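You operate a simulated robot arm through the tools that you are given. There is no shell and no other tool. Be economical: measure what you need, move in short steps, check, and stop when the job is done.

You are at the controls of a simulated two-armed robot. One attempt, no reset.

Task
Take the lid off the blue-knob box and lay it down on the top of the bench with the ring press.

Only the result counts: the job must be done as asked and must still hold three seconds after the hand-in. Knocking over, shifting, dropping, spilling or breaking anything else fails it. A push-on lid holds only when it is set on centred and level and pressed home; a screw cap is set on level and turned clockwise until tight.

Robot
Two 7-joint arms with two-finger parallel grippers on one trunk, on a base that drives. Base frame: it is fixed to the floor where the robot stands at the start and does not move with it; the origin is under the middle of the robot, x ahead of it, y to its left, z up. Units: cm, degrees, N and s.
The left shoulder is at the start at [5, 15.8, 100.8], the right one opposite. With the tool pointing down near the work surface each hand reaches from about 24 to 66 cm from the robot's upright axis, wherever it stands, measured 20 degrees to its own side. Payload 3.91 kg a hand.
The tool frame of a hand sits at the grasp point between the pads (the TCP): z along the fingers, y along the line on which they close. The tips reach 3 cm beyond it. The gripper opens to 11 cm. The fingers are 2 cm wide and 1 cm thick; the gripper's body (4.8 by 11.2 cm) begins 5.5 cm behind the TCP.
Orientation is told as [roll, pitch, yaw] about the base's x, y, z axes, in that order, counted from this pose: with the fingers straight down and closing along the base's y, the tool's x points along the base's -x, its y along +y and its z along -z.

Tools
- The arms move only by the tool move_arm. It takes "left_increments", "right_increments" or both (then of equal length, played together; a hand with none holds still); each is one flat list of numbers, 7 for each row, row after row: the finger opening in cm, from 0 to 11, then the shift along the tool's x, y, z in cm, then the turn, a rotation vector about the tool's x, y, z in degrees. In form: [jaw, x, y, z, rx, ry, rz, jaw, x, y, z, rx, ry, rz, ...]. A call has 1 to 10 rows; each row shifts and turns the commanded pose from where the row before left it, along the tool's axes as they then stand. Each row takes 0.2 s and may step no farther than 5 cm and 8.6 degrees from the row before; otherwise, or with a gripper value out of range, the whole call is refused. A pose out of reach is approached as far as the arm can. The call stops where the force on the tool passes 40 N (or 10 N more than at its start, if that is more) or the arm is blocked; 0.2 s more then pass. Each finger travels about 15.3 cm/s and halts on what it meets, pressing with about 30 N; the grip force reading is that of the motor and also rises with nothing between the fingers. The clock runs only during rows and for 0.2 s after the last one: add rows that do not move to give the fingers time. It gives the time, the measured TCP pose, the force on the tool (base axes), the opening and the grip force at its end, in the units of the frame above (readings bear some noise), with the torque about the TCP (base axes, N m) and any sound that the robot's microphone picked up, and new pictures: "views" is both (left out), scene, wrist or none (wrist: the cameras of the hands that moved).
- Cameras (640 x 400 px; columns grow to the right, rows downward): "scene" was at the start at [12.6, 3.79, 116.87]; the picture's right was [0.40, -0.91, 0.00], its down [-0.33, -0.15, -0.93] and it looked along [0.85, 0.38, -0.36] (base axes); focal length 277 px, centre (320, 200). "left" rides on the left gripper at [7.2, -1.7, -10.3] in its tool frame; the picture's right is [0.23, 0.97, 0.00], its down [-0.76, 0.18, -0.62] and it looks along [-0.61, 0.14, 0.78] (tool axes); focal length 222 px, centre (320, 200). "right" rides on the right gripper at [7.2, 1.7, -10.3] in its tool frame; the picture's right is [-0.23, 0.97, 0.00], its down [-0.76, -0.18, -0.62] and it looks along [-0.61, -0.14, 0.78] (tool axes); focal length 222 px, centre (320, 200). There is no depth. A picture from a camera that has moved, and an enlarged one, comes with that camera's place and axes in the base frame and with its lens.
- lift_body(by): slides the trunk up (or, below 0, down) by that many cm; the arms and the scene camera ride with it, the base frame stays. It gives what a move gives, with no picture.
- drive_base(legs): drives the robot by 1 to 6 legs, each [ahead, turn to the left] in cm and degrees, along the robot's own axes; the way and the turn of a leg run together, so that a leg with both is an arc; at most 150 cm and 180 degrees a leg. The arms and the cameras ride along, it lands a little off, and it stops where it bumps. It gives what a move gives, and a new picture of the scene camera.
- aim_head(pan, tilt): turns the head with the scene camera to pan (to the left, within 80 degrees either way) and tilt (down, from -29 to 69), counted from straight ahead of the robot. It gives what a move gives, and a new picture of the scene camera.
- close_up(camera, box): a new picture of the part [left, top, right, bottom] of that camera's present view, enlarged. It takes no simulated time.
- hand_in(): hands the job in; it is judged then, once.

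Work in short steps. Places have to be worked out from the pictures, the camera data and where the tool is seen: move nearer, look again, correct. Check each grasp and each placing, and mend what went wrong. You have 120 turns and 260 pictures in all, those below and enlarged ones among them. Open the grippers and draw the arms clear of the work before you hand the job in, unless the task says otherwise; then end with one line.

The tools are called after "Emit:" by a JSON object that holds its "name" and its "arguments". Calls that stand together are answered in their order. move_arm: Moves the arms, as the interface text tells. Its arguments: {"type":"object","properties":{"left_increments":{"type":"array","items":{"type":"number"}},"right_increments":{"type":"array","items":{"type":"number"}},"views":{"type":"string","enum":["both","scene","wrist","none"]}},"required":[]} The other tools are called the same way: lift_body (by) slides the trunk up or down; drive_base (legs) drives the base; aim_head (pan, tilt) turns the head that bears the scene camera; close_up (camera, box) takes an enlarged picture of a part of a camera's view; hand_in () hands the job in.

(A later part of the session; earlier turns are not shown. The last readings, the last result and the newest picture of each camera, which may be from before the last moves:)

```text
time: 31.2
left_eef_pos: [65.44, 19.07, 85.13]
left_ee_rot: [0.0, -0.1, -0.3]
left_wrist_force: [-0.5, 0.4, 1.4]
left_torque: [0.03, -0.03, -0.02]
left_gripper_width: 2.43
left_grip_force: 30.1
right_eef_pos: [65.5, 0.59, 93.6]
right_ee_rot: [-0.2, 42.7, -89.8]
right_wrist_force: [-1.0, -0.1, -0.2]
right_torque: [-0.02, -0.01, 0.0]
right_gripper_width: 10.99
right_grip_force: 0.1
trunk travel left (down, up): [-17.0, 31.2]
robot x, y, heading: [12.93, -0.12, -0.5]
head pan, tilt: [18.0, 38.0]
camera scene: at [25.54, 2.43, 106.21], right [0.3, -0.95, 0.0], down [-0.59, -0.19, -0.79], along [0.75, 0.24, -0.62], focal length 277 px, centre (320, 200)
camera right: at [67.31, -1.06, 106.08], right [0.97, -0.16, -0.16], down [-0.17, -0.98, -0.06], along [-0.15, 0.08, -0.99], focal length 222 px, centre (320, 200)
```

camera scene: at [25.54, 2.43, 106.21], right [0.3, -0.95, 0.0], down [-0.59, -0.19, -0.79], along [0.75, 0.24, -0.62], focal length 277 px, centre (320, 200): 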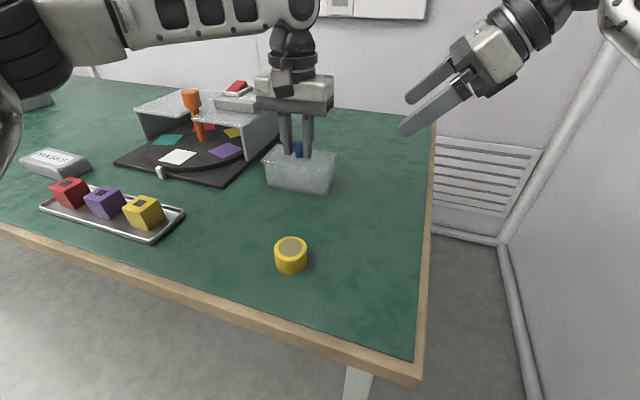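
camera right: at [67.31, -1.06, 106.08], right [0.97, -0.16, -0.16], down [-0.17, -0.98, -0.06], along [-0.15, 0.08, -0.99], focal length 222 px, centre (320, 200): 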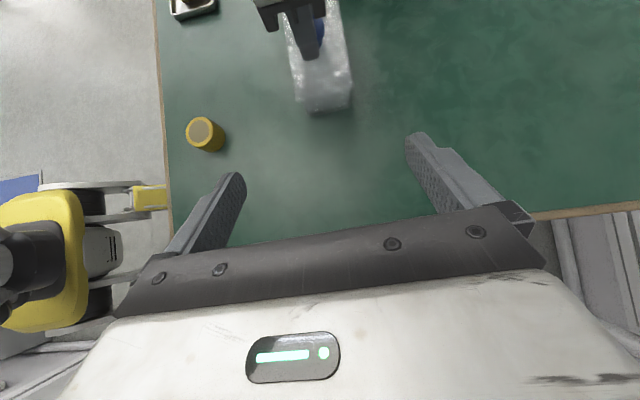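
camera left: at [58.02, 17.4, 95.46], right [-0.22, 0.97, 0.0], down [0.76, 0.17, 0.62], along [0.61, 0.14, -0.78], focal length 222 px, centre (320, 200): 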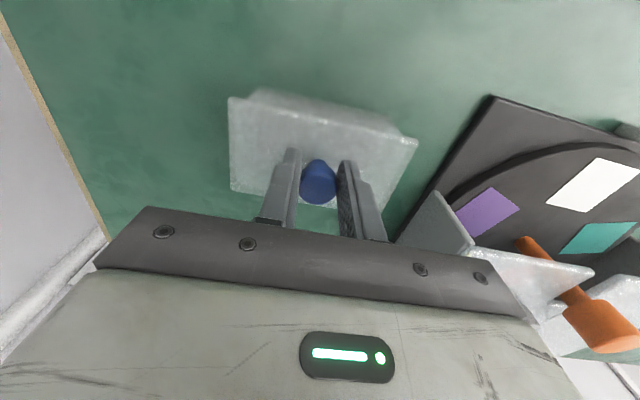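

I enlarge the right view to locate the box's near end precisely.

Emit:
{"name": "close_up", "arguments": {"camera": "right", "box": [240, 0, 400, 130]}}

```text
3.08 times, centred on (320, 65) of right
camera zoom: at [67.31, -1.06, 106.08], right [0.97, -0.16, -0.16], down [-0.17, -0.98, -0.06], along [-0.15, 0.08, -0.99], focal length 684 px, centre (320, 615)
```

zoom: 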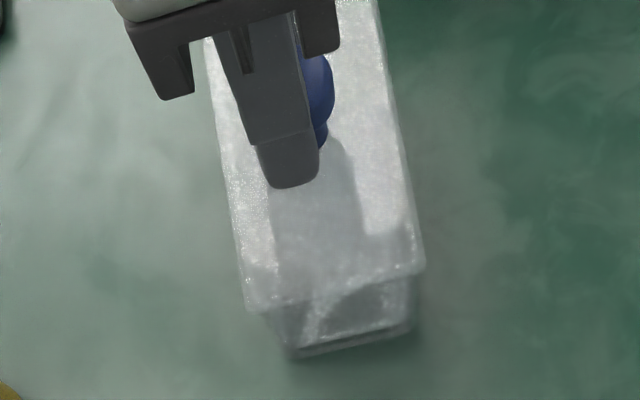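

The lid's near end is at y≈12.5 with x from 62.6 to 69.2 (centre ~65.9), and the body sits slightly inside that. I tilt to 60° to stay under the rim, then move to a pre-grasp point on the approach line.

Emit:
{"name": "move_arm", "arguments": {"right_increments": [11, 0, 0, 0, 0, 8.5, 0, 11, 0, 0, 0, 0, 8.5, 0, 11, -2.27, 0.1, 2.89, 0, 0, 0, 11, -2.27, 0.1, 2.89, 0, 0, 0, 11, -2.27, 0.1, 2.89, 0, 0, 0, 11, 0, 0, 0, 0, 0, 0]}}

Emit:
{"name": "close_up", "arguments": {"camera": "right", "box": [200, 0, 440, 200]}}

```text
time: 32.6
left_eef_pos: [65.38, 19.09, 85.14]
left_ee_rot: [0.0, -0.1, -0.3]
left_wrist_force: [-0.7, -0.6, -0.1]
left_torque: [0.03, 0.02, -0.02]
left_gripper_width: 2.44
left_grip_force: 30.2
right_eef_pos: [65.62, 4.84, 83.23]
right_ee_rot: [-0.4, 59.7, -89.9]
right_wrist_force: [-0.4, -0.5, -0.5]
right_torque: [0.0, -0.01, 0.01]
right_gripper_width: 11.0
right_grip_force: 0.1
trunk travel left (down, up): [-17.0, 31.2]
robot x, y, heading: [12.91, -0.24, -0.5]
head pan, tilt: [18.0, 38.0]
camera scene: at [25.54, 2.43, 106.21], right [0.3, -0.95, 0.0], down [-0.59, -0.19, -0.79], along [0.75, 0.24, -0.62], focal length 277 px, centre (320, 200)
camera right: at [67.59, -0.52, 94.62], right [0.97, -0.11, -0.2], down [-0.17, -0.92, -0.34], along [-0.15, 0.37, -0.92], focal length 222 px, centre (320, 200)
```

scene: 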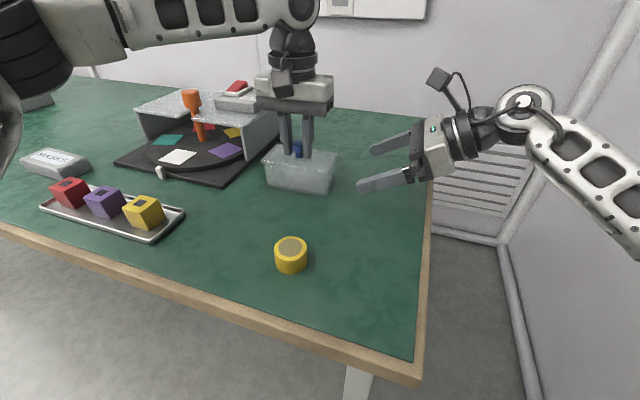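
right: 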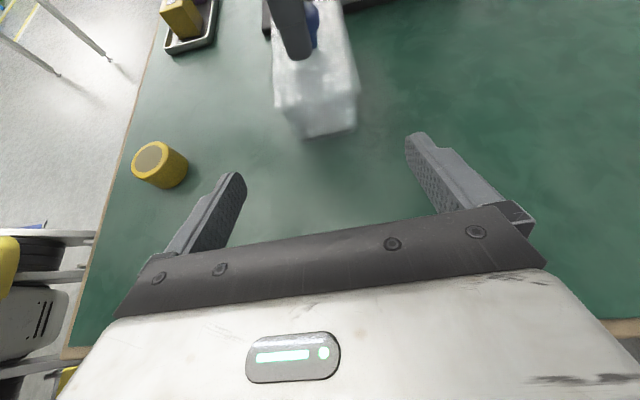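

```text
2.00 times, centred on (320, 100) of right
camera zoom: at [67.59, -0.52, 94.62], right [0.97, -0.11, -0.2], down [-0.17, -0.92, -0.34], along [-0.15, 0.37, -0.92], focal length 444 px, centre (320, 400)
```

zoom: 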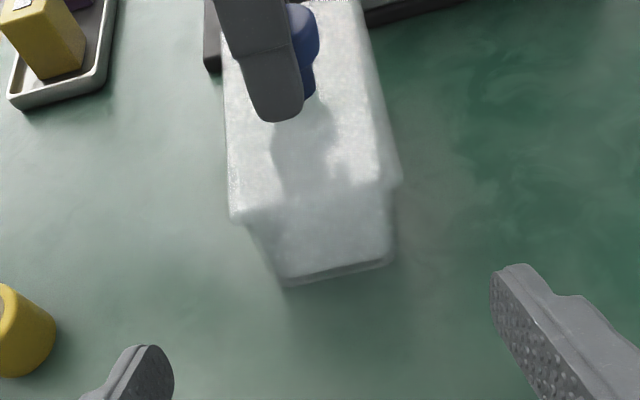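

The box centre is at x≈66.0 and the body tapers, its bottom end near y 14.4. I advance along the fingers to straddle the body below the rim at TCP (65.95, 13.3, 78.8).

Emit:
{"name": "move_arm", "arguments": {"right_increments": [11, 0.3, 0.35, 2, 0, 0, 0, 11, 0, 0, 2.5, 0, 0, 0, 11, 0, 0, 2.5, 0, 0, 0, 11, 0, 0, 2.5, 0, 0, 0, 11, 0, 0, 0, 0, 0, 0]}}

Emit:
{"name": "close_up", "arguments": {"camera": "scene", "box": [240, 90, 400, 210]}}

```text
time: 33.8
left_eef_pos: [65.31, 19.22, 85.24]
left_ee_rot: [0.0, -0.1, -0.3]
left_wrist_force: [-0.4, -0.1, 0.4]
left_torque: [0.03, -0.03, 0.01]
left_gripper_width: 2.44
left_grip_force: 29.6
right_eef_pos: [65.93, 13.13, 78.67]
right_ee_rot: [-0.4, 59.7, -90.0]
right_wrist_force: [0.1, 0.0, -0.7]
right_torque: [-0.01, 0.01, 0.02]
right_gripper_width: 11.0
right_grip_force: 0.0
trunk travel left (down, up): [-17.0, 31.2]
robot x, y, heading: [13.56, -0.18, -0.5]
head pan, tilt: [18.0, 38.0]
camera scene: at [25.54, 2.43, 106.21], right [0.3, -0.95, 0.0], down [-0.59, -0.19, -0.79], along [0.75, 0.24, -0.62], focal length 277 px, centre (320, 200)
camera right: at [67.91, 7.82, 90.16], right [0.97, -0.11, -0.2], down [-0.17, -0.92, -0.34], along [-0.15, 0.37, -0.92], focal length 222 px, centre (320, 200)
```

scene: 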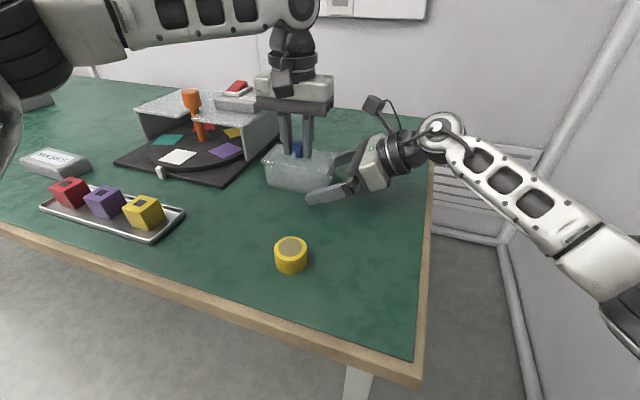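
right: 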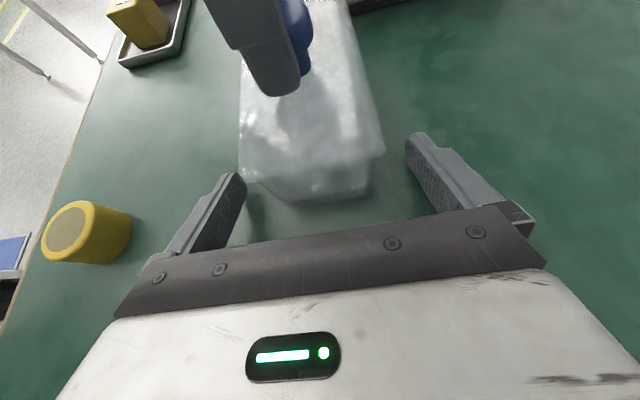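

```text
3.33 times, centred on (320, 150) of scene
camera zoom: at [25.54, 2.43, 106.21], right [0.3, -0.95, 0.0], down [-0.59, -0.19, -0.79], along [0.75, 0.24, -0.62], focal length 924 px, centre (320, 367)
```

zoom: 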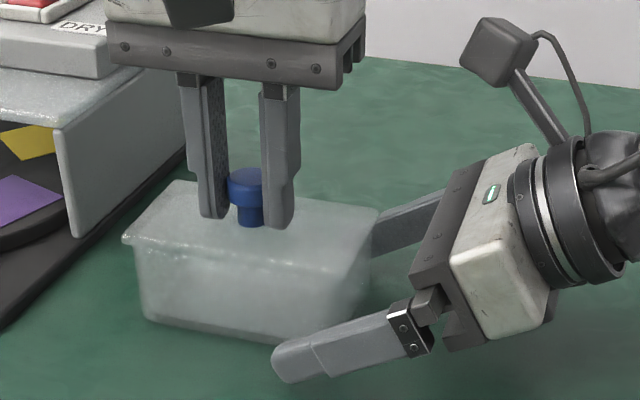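

The fingers straddle the body and stay clear of the rim. I advance 1.2 cm horizontally for a better hold, then close.

Emit:
{"name": "move_arm", "arguments": {"right_increments": [11, 0.5, 0, 1.1, 0, 0, 0, 9, 0, 0, 0, 0, 0, 0, 8, 0, 0, 0, 0, 0, 0, 7.5, 0, 0, 0, 0, 0, 0, 7, 0, 0, 0, 0, 0, 0, 6.5, 0, 0, 0, 0, 0, 0, 5.5, 0, 0, 0, 0, 0, 0, 4, 0, 0, 0, 0, 0, 0, 4, 0, 0, 0, 0, 0, 0]}}

Emit:
{"name": "close_up", "arguments": {"camera": "scene", "box": [240, 90, 400, 210]}}

```text
time: 35.8
left_eef_pos: [65.42, 19.16, 85.06]
left_ee_rot: [-0.1, -0.1, -0.3]
left_wrist_force: [-2.6, -1.8, 0.8]
left_torque: [-0.02, 0.12, -0.03]
left_gripper_width: 2.42
left_grip_force: 29.8
right_eef_pos: [66.08, 14.31, 78.55]
right_ee_rot: [-0.4, 59.7, -90.0]
right_wrist_force: [3.6, 1.4, -0.2]
right_torque: [-0.07, 0.02, -0.16]
right_gripper_width: 6.54
right_grip_force: 29.9
trunk travel left (down, up): [-17.0, 31.2]
robot x, y, heading: [13.41, -0.43, -0.5]
head pan, tilt: [18.0, 38.0]
camera scene: at [25.54, 2.44, 106.21], right [0.3, -0.95, 0.0], down [-0.59, -0.19, -0.79], along [0.75, 0.24, -0.62], focal length 277 px, centre (320, 200)
camera right: at [67.92, 9.0, 90.09], right [0.97, -0.11, -0.2], down [-0.17, -0.92, -0.34], along [-0.15, 0.37, -0.92], focal length 222 px, centre (320, 200)
```

scene: 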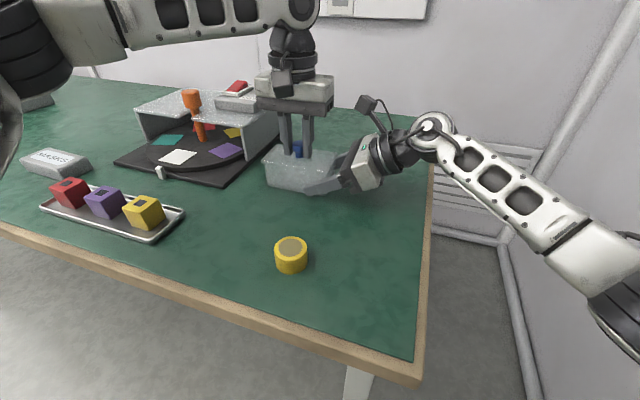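
right: 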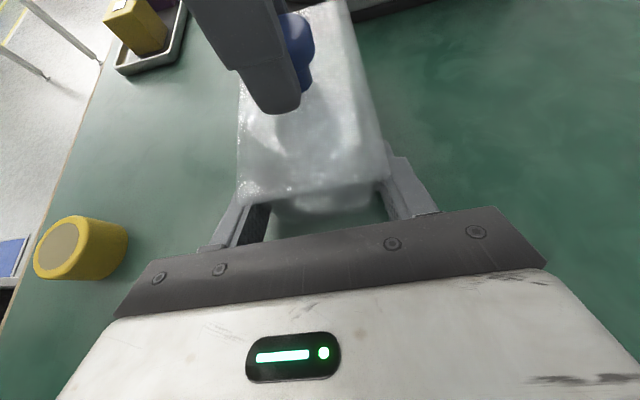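

```text
3.33 times, centred on (320, 150) of scene
camera zoom: at [25.54, 2.44, 106.21], right [0.3, -0.95, 0.0], down [-0.59, -0.19, -0.79], along [0.75, 0.24, -0.62], focal length 924 px, centre (320, 367)
```

zoom: 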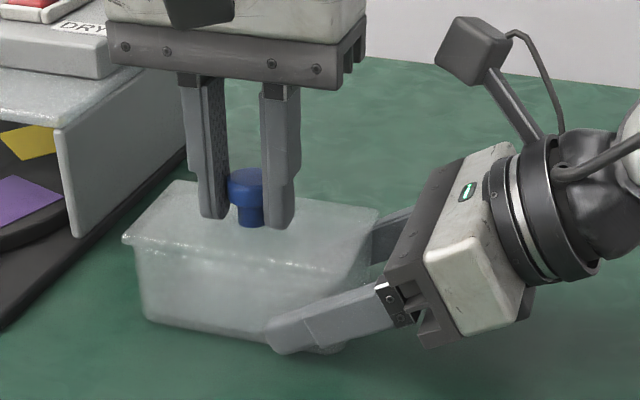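

The right hand holds the body at 6.54 cm, with its fingers below the rim. I lift the lid slowly with the left while the right holds still.

Emit:
{"name": "move_arm", "arguments": {"left_increments": [1, 0, 0, -0.25, 0, 0, 0, 1, 0, 0, -0.25, 0, 0, 0, 1, 0, 0, -0.25, 0, 0, 0, 1, 0, 0, -0.25, 0, 0, 0, 1, 0, 0, -0.25, 0, 0, 0, 1, 0, 0, -0.25, 0, 0, 0, 1, 0, 0, 0, 0, 0, 0], "views": "none"}}

Emit:
{"name": "close_up", "arguments": {"camera": "scene", "box": [240, 90, 400, 210]}}

```text
time: 37.4
left_eef_pos: [65.21, 19.17, 86.62]
left_ee_rot: [-0.1, -0.2, -0.4]
left_wrist_force: [0.0, 0.4, -0.9]
left_torque: [0.02, 0.02, 0.01]
left_gripper_width: 2.45
left_grip_force: 30.4
right_eef_pos: [66.08, 14.3, 78.54]
right_ee_rot: [-0.4, 59.7, -89.9]
right_wrist_force: [-1.2, 0.7, 0.6]
right_torque: [0.07, -0.02, 0.0]
right_gripper_width: 6.53
right_grip_force: 29.7
trunk travel left (down, up): [-17.0, 31.2]
robot x, y, heading: [13.39, -0.45, -0.3]
head pan, tilt: [18.0, 38.0]
heard: snap
```

```text
3.33 times, centred on (320, 150) of scene
camera zoom: at [25.54, 2.45, 106.21], right [0.3, -0.95, 0.0], down [-0.59, -0.19, -0.79], along [0.75, 0.24, -0.62], focal length 924 px, centre (320, 367)
```

zoom: 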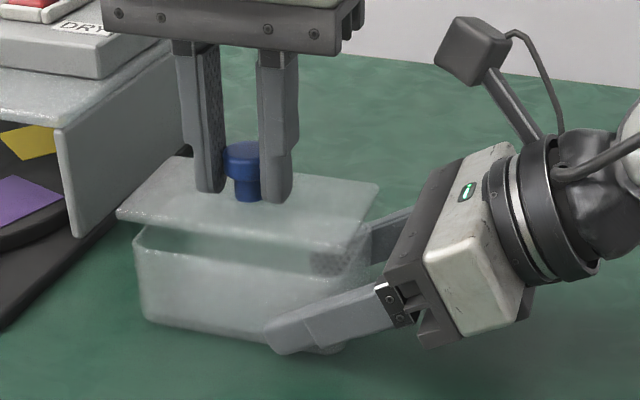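

There was a snap and the lid is off, with the box still standing in place. I raise the lid 6 cm, then open the right hand and back it straight out along its fingers.

Emit:
{"name": "move_arm", "arguments": {"left_increments": [1, 0, 0, -2, 0, 0, 0, 1, 0, 0, -2, 0, 0, 0, 1, 0, 0, -2, 0, 0, 0], "views": "none"}}

Emit:
{"name": "move_arm", "arguments": {"right_increments": [7.5, 0, 0, 0, 0, 0, 0, 9, 0, 0, 0, 0, 0, 0, 11, 0, 0, 0, 0, 0, 0, 11, 0, 0, -2.5, 0, 0, 0, 11, 0, 0, -3, 0, 0, 0, 11, 0, 0, -4, 0, 0, 0, 11, 0, 0, -4, 0, 0, 0]}}

Emit:
{"name": "close_up", "arguments": {"camera": "scene", "box": [240, 90, 400, 210]}}

```text
time: 38.2
left_eef_pos: [64.36, 19.76, 92.39]
left_ee_rot: [-0.1, -0.3, -0.3]
left_wrist_force: [0.1, 0.0, -0.7]
left_torque: [-0.03, -0.01, -0.01]
left_gripper_width: 2.46
left_grip_force: 30.0
left hand out of reach, approached as far as the arm can: row 1, 2, 3
right_eef_pos: [66.04, 14.35, 78.66]
right_ee_rot: [-0.4, 59.6, -90.0]
right_wrist_force: [-0.5, -0.6, 1.6]
right_torque: [0.03, -0.05, 0.0]
right_gripper_width: 6.54
right_grip_force: 30.3
trunk travel left (down, up): [-17.0, 31.2]
robot x, y, heading: [13.37, -0.06, -0.3]
head pan, tilt: [18.0, 38.0]
```

```text
time: 39.8
left_eef_pos: [64.5, 19.83, 92.42]
left_ee_rot: [-0.1, -0.2, -0.3]
left_wrist_force: [0.2, -0.1, 0.6]
left_torque: [-0.01, 0.0, -0.03]
left_gripper_width: 2.44
left_grip_force: 29.7
right_eef_pos: [66.1, 2.58, 85.51]
right_ee_rot: [-0.5, 59.7, -90.0]
right_wrist_force: [-0.1, 0.7, -0.6]
right_torque: [0.03, -0.01, -0.01]
right_gripper_width: 11.0
right_grip_force: 0.0
trunk travel left (down, up): [-17.0, 31.2]
robot x, y, heading: [13.45, -0.21, -0.4]
head pan, tilt: [18.0, 38.0]
camera scene: at [25.54, 2.44, 106.21], right [0.3, -0.95, 0.0], down [-0.59, -0.19, -0.79], along [0.75, 0.24, -0.62], focal length 277 px, centre (320, 200)
camera right: at [67.97, -2.67, 96.91], right [0.97, -0.11, -0.2], down [-0.17, -0.92, -0.34], along [-0.15, 0.37, -0.92], focal length 222 px, centre (320, 200)
```

scene: 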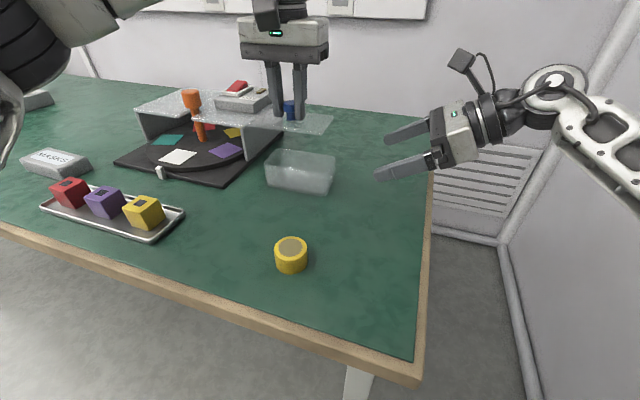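
right: 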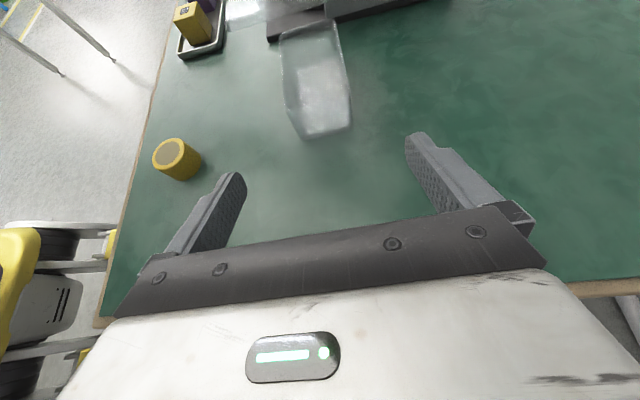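

```text
3.33 times, centred on (320, 150) of scene
camera zoom: at [25.54, 2.44, 106.21], right [0.3, -0.95, 0.0], down [-0.59, -0.19, -0.79], along [0.75, 0.24, -0.62], focal length 924 px, centre (320, 367)
```

zoom: 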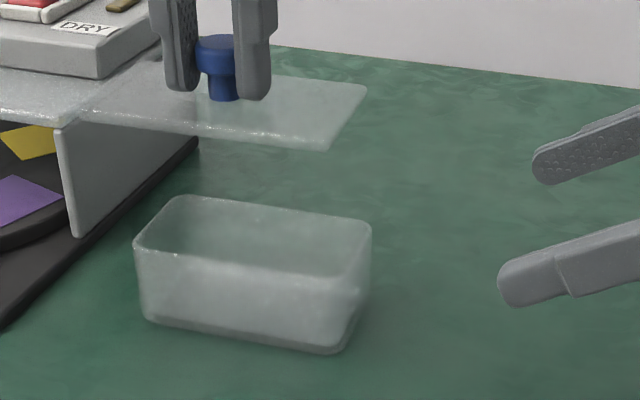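

The box stands open and unmoved, and the lid is in the left hand. I raise the trunk 15 cm for clearance, draw the right hand back toward the robot, and then back off.

Emit:
{"name": "lift_body", "arguments": {"by": 15}}

Emit:
{"name": "move_arm", "arguments": {"right_increments": [11, 0, -4, 0, 0, 0, 0, 11, 0, -4, 0, 0, 0, 0, 11, 0, -4, 0, 0, 0, 0, 11, 0, -4, 0, 0, 0, 0, 11, 0, 0, 0, 0, -8.5, 0, 11, 0, 0, 0, 0, -8.5, 0, 11, 0, 0, 0, 0, -8.5, 0, 11, 0, 0, 0, 0, -8.5, 0, 11, 0, 0, 0, 0, -8.5, 0, 11, 0, 0, 0, 0, -8.5, 0], "left_increments": [1, 1.5, 0, 0, 0, 0, 0, 1, 1.5, 0, 0, 0, 0, 0, 1, 1.5, 0, 0, 0, 0, 0, 1, 1.5, 0, 0, 0, 0, 0, 1, 1.5, 0, 0, 0, 0, 0, 1, 1.5, 0, 0, 0, 0, 0, 1, 0, 0, 0, 0, 0, 0, 1, 0, 0, 0, 0, 0, 0, 1, 0, 0, 0, 0, 0, 0, 1, 0, 0, 0, 0, 0, 0], "views": "scene"}}

```text
time: 41.6
left_eef_pos: [64.34, 19.69, 107.35]
left_ee_rot: [-0.1, -0.2, -0.2]
left_wrist_force: [0.8, 1.2, -0.8]
left_torque: [0.02, -0.02, -0.02]
left_gripper_width: 2.44
left_grip_force: 30.3
right_eef_pos: [66.23, 2.58, 100.34]
right_ee_rot: [-0.5, 59.6, -90.1]
right_wrist_force: [-0.5, 0.0, 0.1]
right_torque: [-0.03, -0.02, 0.01]
right_gripper_width: 11.03
right_grip_force: 0.1
trunk travel left (down, up): [-32.0, 16.2]
robot x, y, heading: [13.66, -0.43, -0.4]
head pan, tilt: [18.0, 38.0]
```

```text
time: 43.8
left_eef_pos: [55.4, 20.0, 107.42]
left_ee_rot: [-0.1, -0.3, -0.3]
left_wrist_force: [0.1, 1.5, 0.6]
left_torque: [0.0, 0.02, 0.02]
left_gripper_width: 2.46
left_grip_force: 29.8
right_eef_pos: [50.13, 2.5, 100.38]
right_ee_rot: [-0.3, 8.5, -89.5]
right_wrist_force: [0.1, 1.0, 0.6]
right_torque: [0.01, -0.01, 0.03]
right_gripper_width: 10.99
right_grip_force: 0.1
trunk travel left (down, up): [-32.0, 16.2]
robot x, y, heading: [13.04, 0.19, -0.5]
head pan, tilt: [18.0, 38.0]
camera scene: at [25.54, 2.46, 121.21], right [0.3, -0.95, 0.0], down [-0.59, -0.19, -0.79], along [0.75, 0.24, -0.62], focal length 277 px, centre (320, 200)
```

scene: 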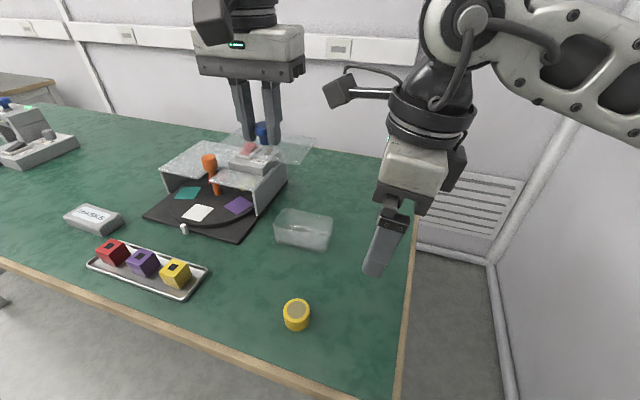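

Both hands are clear above the bench. I back off 35 cm, then look left at the other bench.

Emit:
{"name": "drive_base", "arguments": {"legs": [[-35, 0]]}}

Emit:
{"name": "aim_head", "arguments": {"pan": 55, "tilt": 12}}

Emit:
{"name": "aim_head", "arguments": {"pan": 80, "tilt": 10}}

```text
time: 46.1
left_eef_pos: [20.05, 20.17, 107.39]
left_ee_rot: [-0.2, -0.2, -0.2]
left_wrist_force: [0.6, -0.8, 0.2]
left_torque: [0.04, -0.02, -0.01]
left_gripper_width: 2.42
left_grip_force: 30.0
right_eef_pos: [14.91, 2.68, 100.39]
right_ee_rot: [-0.3, 8.6, -89.7]
right_wrist_force: [0.3, -0.6, -0.4]
right_torque: [-0.03, 0.0, 0.0]
right_gripper_width: 11.0
right_grip_force: 0.0
trunk travel left (down, up): [-32.0, 16.2]
robot x, y, heading: [-21.88, 0.06, -0.4]
head pan, tilt: [18.0, 38.0]
camera scene: at [-9.77, 2.66, 121.21], right [0.3, -0.95, 0.0], down [-0.59, -0.19, -0.79], along [0.75, 0.24, -0.62], focal length 277 px, centre (320, 200)
```

scene: 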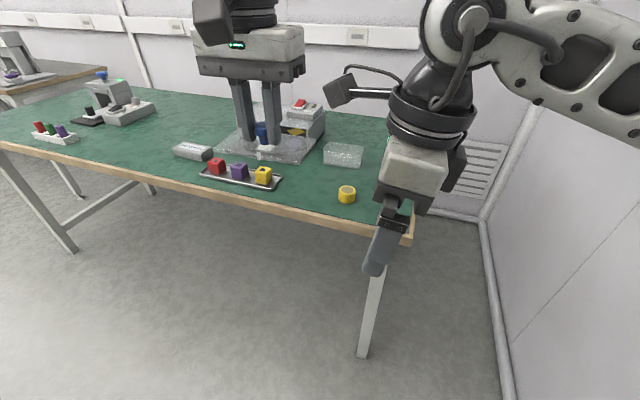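

```text
time: 47.1
left_eef_pos: [20.14, 20.16, 107.44]
left_ee_rot: [-0.1, -0.2, -0.2]
left_wrist_force: [-0.4, -0.5, -0.5]
left_torque: [0.0, -0.02, 0.04]
left_gripper_width: 2.44
left_grip_force: 29.9
right_eef_pos: [14.79, 2.67, 100.48]
right_ee_rot: [-0.1, 8.7, -89.6]
right_wrist_force: [0.4, -0.3, 0.3]
right_torque: [0.01, -0.02, -0.03]
right_gripper_width: 10.98
right_grip_force: 0.1
trunk travel left (down, up): [-32.0, 16.2]
robot x, y, heading: [-22.19, -0.21, -0.3]
head pan, tilt: [55.0, 12.0]
camera scene: at [-12.56, 7.64, 125.35], right [0.82, -0.58, 0.0], down [-0.12, -0.17, -0.98], along [0.57, 0.8, -0.21], focal length 277 px, centre (320, 200)
```

scene: 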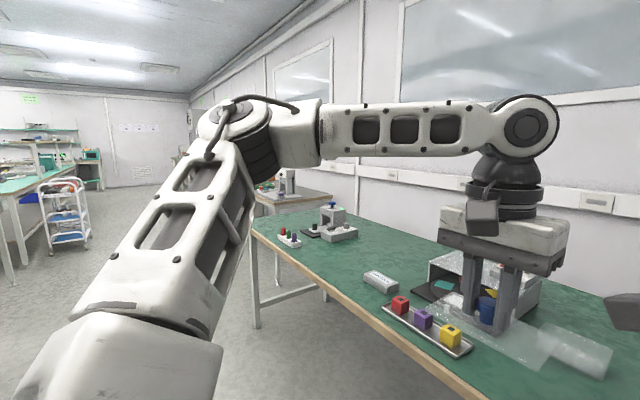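

```text
time: 48.0
left_eef_pos: [20.21, 20.16, 107.39]
left_ee_rot: [0.0, -0.2, -0.2]
left_wrist_force: [-0.1, 0.1, -0.1]
left_torque: [0.0, -0.01, -0.02]
left_gripper_width: 2.44
left_grip_force: 29.5
right_eef_pos: [14.86, 2.73, 100.45]
right_ee_rot: [-0.2, 8.8, -89.7]
right_wrist_force: [-0.4, 0.0, 0.4]
right_torque: [0.01, -0.03, 0.03]
right_gripper_width: 11.0
right_grip_force: 0.0
trunk travel left (down, up): [-32.0, 16.2]
robot x, y, heading: [-21.93, -0.04, -0.2]
head pan, tilt: [80.0, 10.0]
camera scene: at [-16.29, 9.18, 125.68], right [0.98, -0.18, 0.0], down [-0.03, -0.17, -0.98], along [0.18, 0.97, -0.17], focal length 277 px, centre (320, 200)
```

scene: 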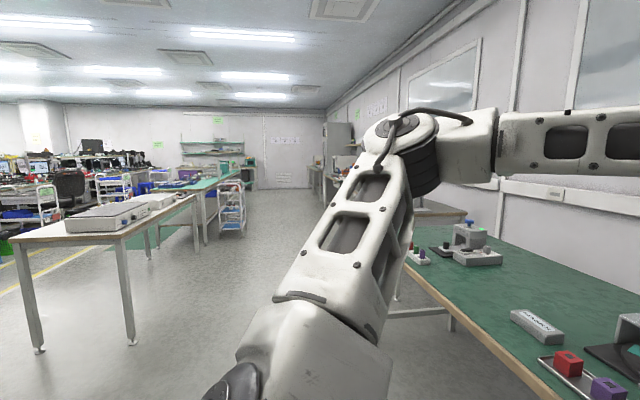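

Another grey-topped bench stands beyond the first along the wall, and I need to see its machine close up. I turn left 90° and drive 90 cm along the aisle.

Emit:
{"name": "drive_base", "arguments": {"legs": [[0, 90], [90, 0]]}}

Emit:
{"name": "aim_head", "arguments": {"pan": -40, "tilt": 15}}

```text
time: 56.5
left_eef_pos: [-39.77, 131.74, 107.31]
left_ee_rot: [-0.1, -0.3, 89.1]
left_wrist_force: [-0.1, -0.7, 0.1]
left_torque: [-0.03, 0.02, 0.01]
left_gripper_width: 2.44
left_grip_force: 30.0
right_eef_pos: [-22.48, 126.3, 100.6]
right_ee_rot: [-0.2, 8.7, -0.5]
right_wrist_force: [-0.3, -0.5, -0.5]
right_torque: [0.01, 0.01, 0.0]
right_gripper_width: 11.0
right_grip_force: 0.1
trunk travel left (down, up): [-32.0, 16.2]
robot x, y, heading: [-20.61, 89.83, 89.1]
head pan, tilt: [80.0, 10.0]
camera scene: at [-29.25, 95.2, 125.68], right [0.19, 0.98, 0.0], down [0.17, -0.03, -0.98], along [-0.97, 0.19, -0.17], focal length 277 px, centre (320, 200)
```

scene: 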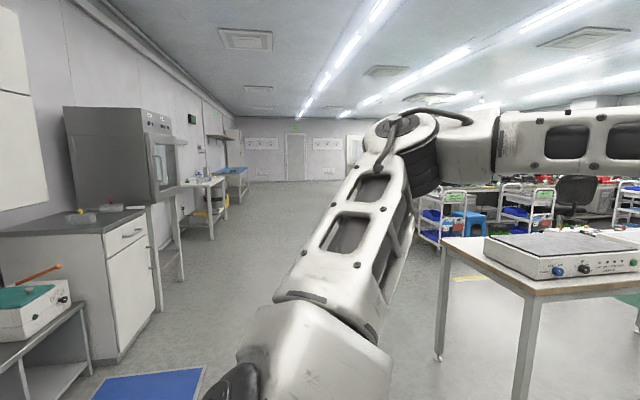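

```text
time: 58.5
left_eef_pos: [-39.81, 131.81, 107.31]
left_ee_rot: [-0.1, -0.2, 89.1]
left_wrist_force: [0.1, -0.7, 0.2]
left_torque: [-0.03, 0.0, -0.01]
left_gripper_width: 2.43
left_grip_force: 30.0
right_eef_pos: [-22.49, 126.42, 100.55]
right_ee_rot: [-0.3, 8.7, -0.3]
right_wrist_force: [-0.8, 0.2, -0.2]
right_torque: [-0.01, 0.01, -0.01]
right_gripper_width: 11.02
right_grip_force: 0.1
trunk travel left (down, up): [-32.0, 16.2]
robot x, y, heading: [-20.26, 89.28, 88.8]
head pan, tilt: [-40.0, 15.0]
camera scene: at [-13.99, 100.44, 124.87], right [0.75, -0.66, 0.0], down [-0.17, -0.2, -0.97], along [0.63, 0.73, -0.26], focal length 277 px, centre (320, 200)
```

scene: 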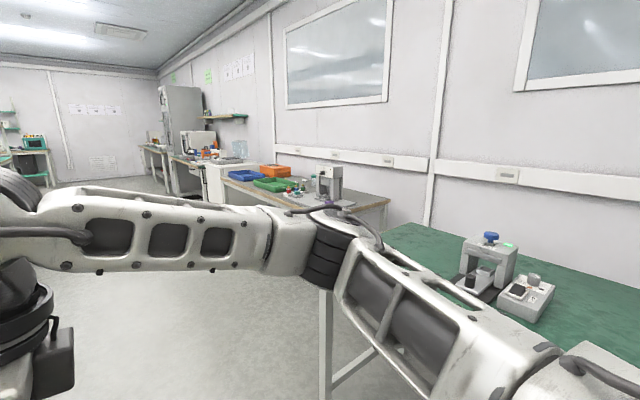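

Emit:
{"name": "close_up", "arguments": {"camera": "scene", "box": [210, 140, 400, 230]}}

Emit:
{"name": "close_up", "arguments": {"camera": "scene", "box": [430, 210, 590, 330]}}

Emit:
{"name": "close_up", "arguments": {"camera": "scene", "box": [130, 80, 270, 210]}}

```text
3.37 times, centred on (305, 185) of scene
camera zoom: at [-13.99, 100.44, 124.87], right [0.75, -0.66, 0.0], down [-0.17, -0.2, -0.97], along [0.63, 0.73, -0.26], focal length 934 px, centre (370, 250)
```

zoom: 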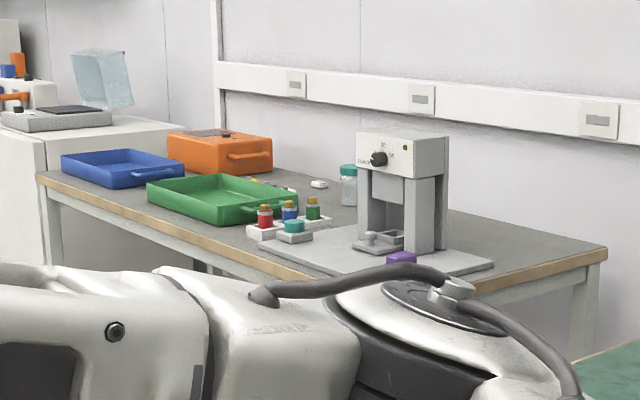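

```text
3.33 times, centred on (510, 270) of scene
camera zoom: at [-13.99, 100.44, 124.87], right [0.75, -0.66, 0.0], down [-0.17, -0.2, -0.97], along [0.63, 0.73, -0.26], focal length 924 px, centre (-313, -33)
```

zoom: 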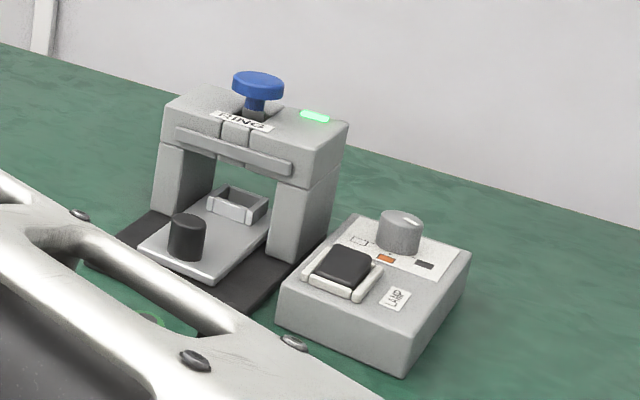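

```text
3.08 times, centred on (200, 145) of scene
camera zoom: at [-13.99, 100.44, 124.87], right [0.75, -0.66, 0.0], down [-0.17, -0.2, -0.97], along [0.63, 0.73, -0.26], focal length 853 px, centre (689, 369)
```

zoom: 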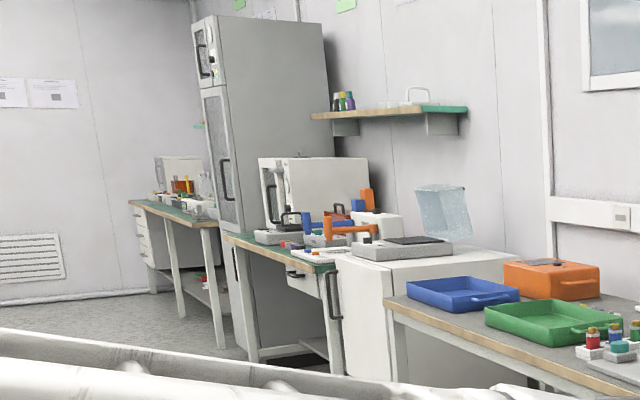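

The press on the green bench carries a label that looks like "RING". I zoom in to read it and the other machine's label.

Emit:
{"name": "close_up", "arguments": {"camera": "scene", "box": [470, 225, 530, 262]}}

Emit:
{"name": "close_up", "arguments": {"camera": "scene", "box": [310, 170, 350, 200]}}

Emit:
{"name": "close_up", "arguments": {"camera": "scene", "box": [500, 260, 560, 320]}}

```text
10.67 times, centred on (500, 244) of scene
camera zoom: at [-13.99, 100.44, 124.87], right [0.75, -0.66, 0.0], down [-0.17, -0.2, -0.97], along [0.63, 0.73, -0.26], focal length 2958 px, centre (-1600, -264)
```

zoom: 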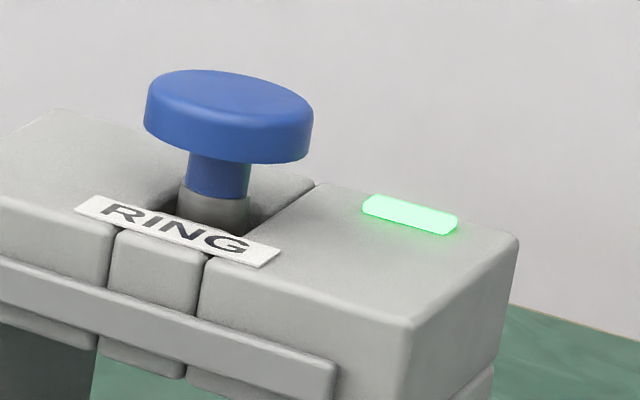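

```text
13.33 times, centred on (330, 185) of scene
camera zoom: at [-13.99, 100.44, 124.87], right [0.75, -0.66, 0.0], down [-0.17, -0.2, -0.97], along [0.63, 0.73, -0.26], focal length 3698 px, centre (187, 400)
```

zoom: 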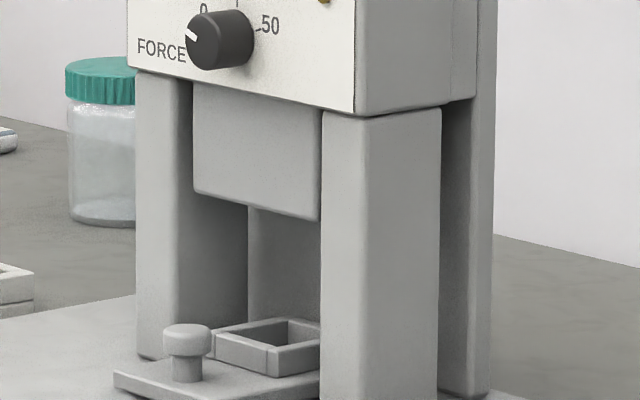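

```text
6.67 times, centred on (530, 290) of scene
camera zoom: at [-13.99, 100.44, 124.87], right [0.75, -0.66, 0.0], down [-0.17, -0.2, -0.97], along [0.63, 0.73, -0.26], focal length 1849 px, centre (-1080, -400)
```

zoom: 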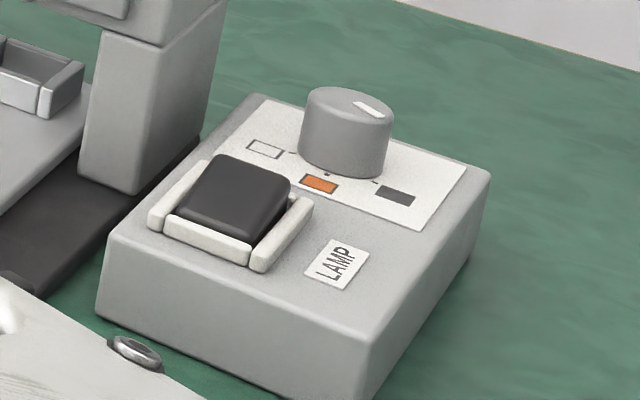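

The arch-shaped press on the green bench is labelled "RING", and the other machine shows a "FORCE" dial. To be certain which one is meant, I drive nearer to inspect the second bench's machine.

Emit:
{"name": "drive_base", "arguments": {"legs": [[70, 0]]}}

Emit:
{"name": "aim_head", "arguments": {"pan": -55, "tilt": 22}}

```text
time: 62.3
left_eef_pos: [-37.62, 202.17, 107.38]
left_ee_rot: [-0.2, -0.2, 88.4]
left_wrist_force: [0.3, 0.1, -0.1]
left_torque: [-0.01, -0.03, 0.03]
left_gripper_width: 2.45
left_grip_force: 30.1
right_eef_pos: [-20.5, 196.6, 100.52]
right_ee_rot: [-0.2, 8.6, -0.9]
right_wrist_force: [-0.7, 0.2, 0.2]
right_torque: [-0.02, 0.02, 0.04]
right_gripper_width: 11.02
right_grip_force: 0.1
trunk travel left (down, up): [-32.0, 16.2]
robot x, y, heading: [-18.44, 159.4, 88.3]
head pan, tilt: [-40.0, 15.0]
camera scene: at [-12.16, 170.62, 124.86], right [0.75, -0.67, 0.0], down [-0.17, -0.19, -0.97], along [0.64, 0.72, -0.26], focal length 277 px, centre (320, 200)
```

scene: 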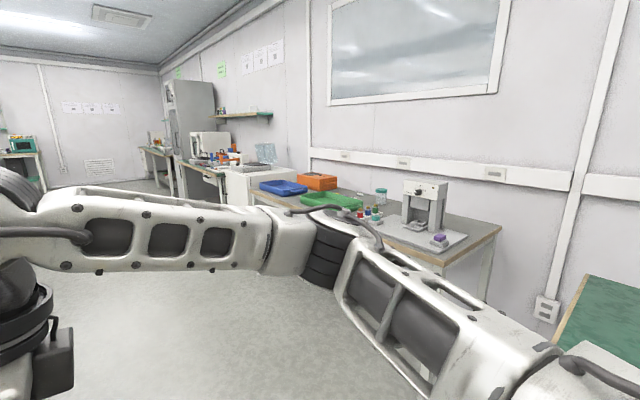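

```text
time: 63.1
left_eef_pos: [-37.48, 202.12, 107.38]
left_ee_rot: [0.0, -0.2, 88.4]
left_wrist_force: [-0.7, 0.3, 0.2]
left_torque: [0.0, -0.02, -0.03]
left_gripper_width: 2.46
left_grip_force: 29.7
right_eef_pos: [-20.41, 196.61, 100.5]
right_ee_rot: [-0.3, 8.7, -0.9]
right_wrist_force: [-0.3, 0.0, 0.5]
right_torque: [-0.04, 0.01, 0.01]
right_gripper_width: 11.0
right_grip_force: 0.1
trunk travel left (down, up): [-32.0, 16.2]
robot x, y, heading: [-18.74, 159.4, 88.0]
head pan, tilt: [-55.0, 22.0]
camera scene: at [-10.62, 168.73, 123.73], right [0.55, -0.84, 0.0], down [-0.31, -0.21, -0.93], along [0.77, 0.51, -0.37], focal length 277 px, centre (320, 200)
```

scene: 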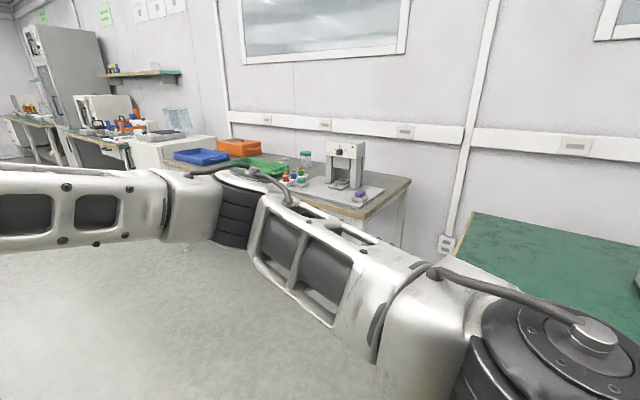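

Emit:
{"name": "close_up", "arguments": {"camera": "scene", "box": [270, 135, 390, 210]}}

Emit:
{"name": "close_up", "arguments": {"camera": "scene", "box": [0, 20, 200, 170]}}

```text
5.33 times, centred on (330, 172) of scene
camera zoom: at [-10.62, 168.73, 123.73], right [0.55, -0.84, 0.0], down [-0.31, -0.21, -0.93], along [0.77, 0.51, -0.37], focal length 1479 px, centre (267, 347)
```

zoom: 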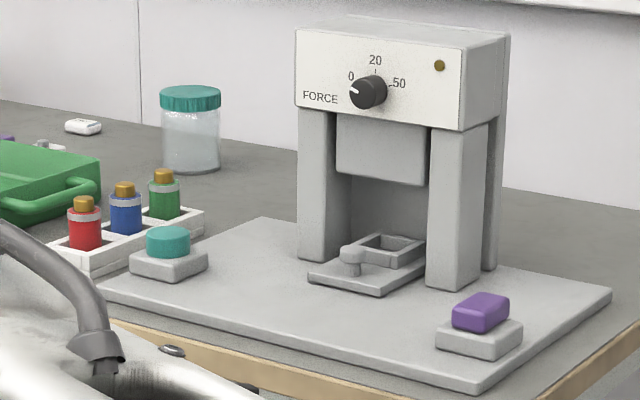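

```text
2.67 times, centred on (100, 95) of scene
camera zoom: at [-10.62, 168.73, 123.73], right [0.55, -0.84, 0.0], down [-0.31, -0.21, -0.93], along [0.77, 0.51, -0.37], focal length 740 px, centre (907, 480)
```

zoom: 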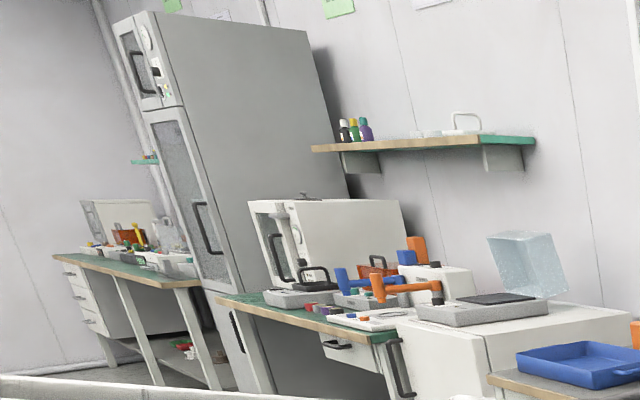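

The second bench's machine is a force press with a pocket and no rings. I survey the remaining benches for any other press before deciding.

Emit:
{"name": "aim_head", "arguments": {"pan": 10, "tilt": 10}}

Emit:
{"name": "close_up", "arguments": {"camera": "scene", "box": [0, 100, 320, 300]}}

Emit:
{"name": "close_up", "arguments": {"camera": "scene", "box": [320, 60, 640, 260]}}

Emit:
{"name": "aim_head", "arguments": {"pan": 70, "tilt": 10}}

Emit:
{"name": "close_up", "arguments": {"camera": "scene", "box": [0, 100, 320, 300]}}

Emit:
{"name": "close_up", "arguments": {"camera": "scene", "box": [320, 100, 640, 300]}}

```text
time: 64.5
left_eef_pos: [-37.66, 202.13, 107.44]
left_ee_rot: [-0.2, -0.2, 88.4]
left_wrist_force: [0.3, 0.7, -1.5]
left_torque: [0.0, 0.02, -0.04]
left_gripper_width: 2.45
left_grip_force: 29.6
right_eef_pos: [-20.42, 196.59, 100.56]
right_ee_rot: [-0.1, 8.7, -0.8]
right_wrist_force: [-0.1, 0.1, -0.2]
right_torque: [0.0, 0.01, 0.0]
right_gripper_width: 10.99
right_grip_force: 0.1
trunk travel left (down, up): [-32.0, 16.2]
robot x, y, heading: [-18.17, 159.72, 88.5]
head pan, tilt: [10.0, 10.0]
camera scene: at [-19.71, 172.83, 125.68], right [0.99, 0.14, 0.0], down [0.03, -0.17, -0.98], along [-0.14, 0.97, -0.17], focal length 277 px, centre (320, 200)
```

scene: 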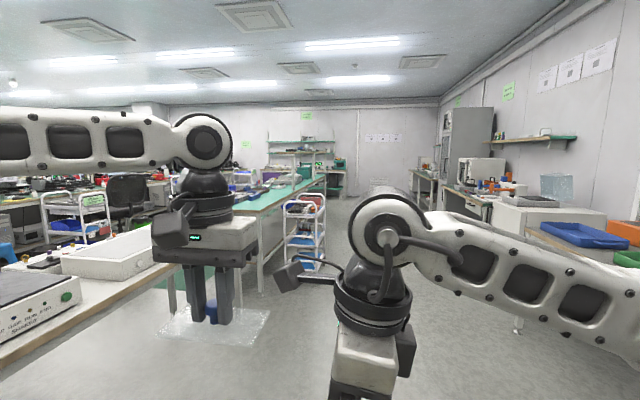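

```text
2.00 times, centred on (160, 200) of scene
camera zoom: at [-19.71, 172.83, 125.68], right [0.99, 0.14, 0.0], down [0.03, -0.17, -0.98], along [-0.14, 0.97, -0.17], focal length 555 px, centre (640, 200)
```

zoom: 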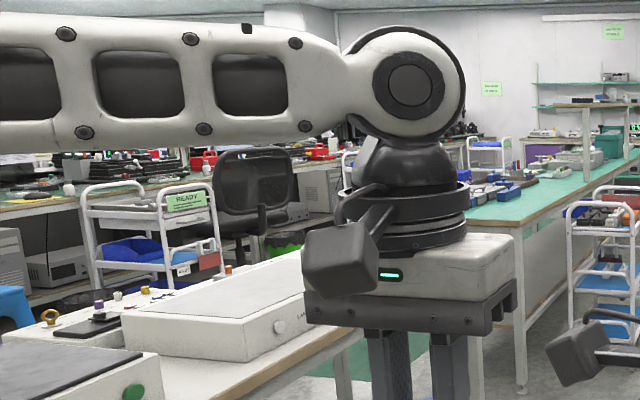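

```text
2.00 times, centred on (480, 160) of scene
camera zoom: at [-19.71, 172.83, 125.68], right [0.99, 0.14, 0.0], down [0.03, -0.17, -0.98], along [-0.14, 0.97, -0.17], focal length 555 px, centre (0, 280)
```

zoom: 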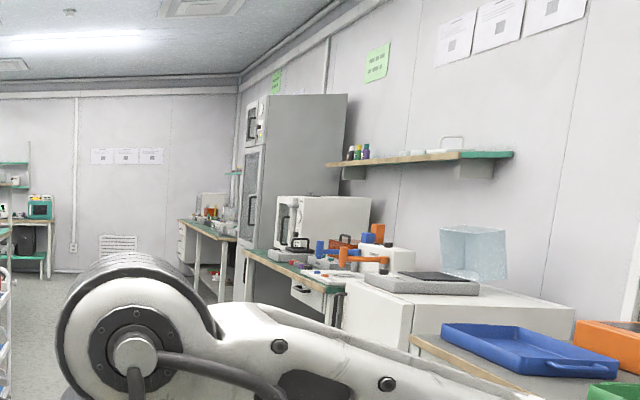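

```text
time: 65.8
left_eef_pos: [-37.71, 202.19, 107.45]
left_ee_rot: [-0.1, -0.2, 88.4]
left_wrist_force: [0.1, 0.1, 0.1]
left_torque: [0.01, -0.01, 0.0]
left_gripper_width: 2.43
left_grip_force: 30.2
right_eef_pos: [-20.25, 196.48, 100.58]
right_ee_rot: [-0.2, 8.7, -0.9]
right_wrist_force: [0.0, 0.6, 0.4]
right_torque: [0.03, 0.0, 0.04]
right_gripper_width: 10.99
right_grip_force: 0.1
trunk travel left (down, up): [-32.0, 16.2]
robot x, y, heading: [-18.51, 159.47, 88.1]
head pan, tilt: [70.0, 10.0]
camera scene: at [-27.01, 167.07, 125.68], right [0.37, 0.93, 0.0], down [0.16, -0.06, -0.98], along [-0.91, 0.36, -0.17], focal length 277 px, centre (320, 200)
```

scene: 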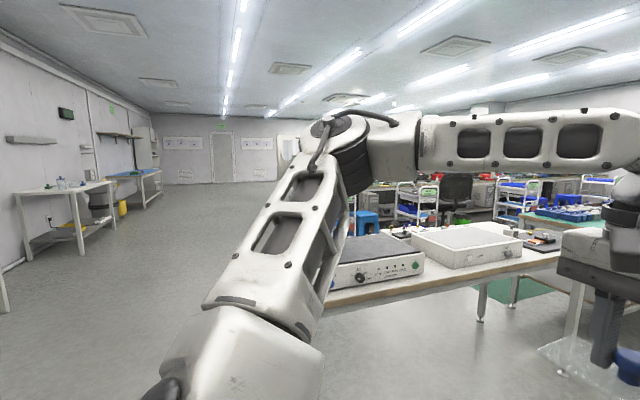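

```text
2.00 times, centred on (160, 200) of scene
camera zoom: at [-27.01, 167.07, 125.68], right [0.37, 0.93, 0.0], down [0.16, -0.06, -0.98], along [-0.91, 0.36, -0.17], focal length 555 px, centre (640, 200)
```

zoom: 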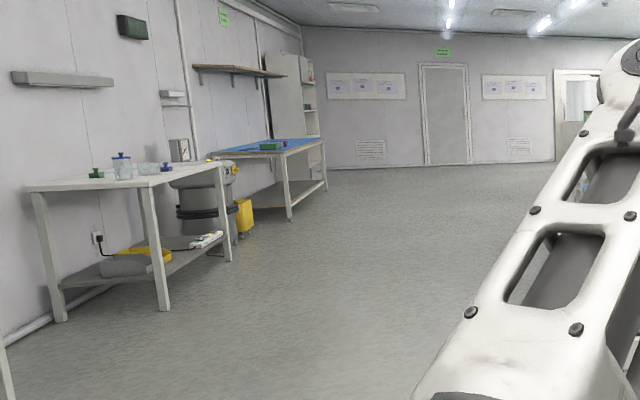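

```text
2.00 times, centred on (480, 200) of scene
camera zoom: at [-27.01, 167.07, 125.68], right [0.37, 0.93, 0.0], down [0.16, -0.06, -0.98], along [-0.91, 0.36, -0.17], focal length 555 px, centre (0, 200)
```

zoom: 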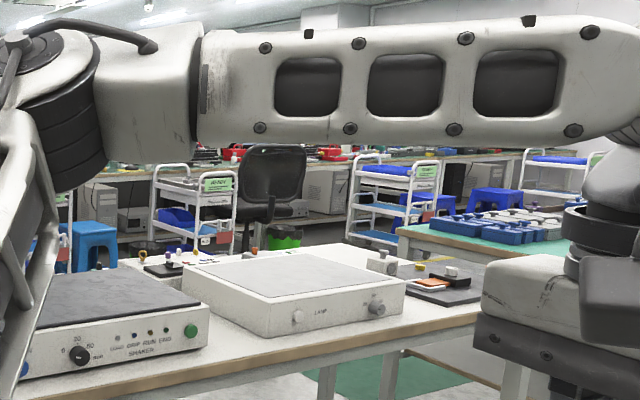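

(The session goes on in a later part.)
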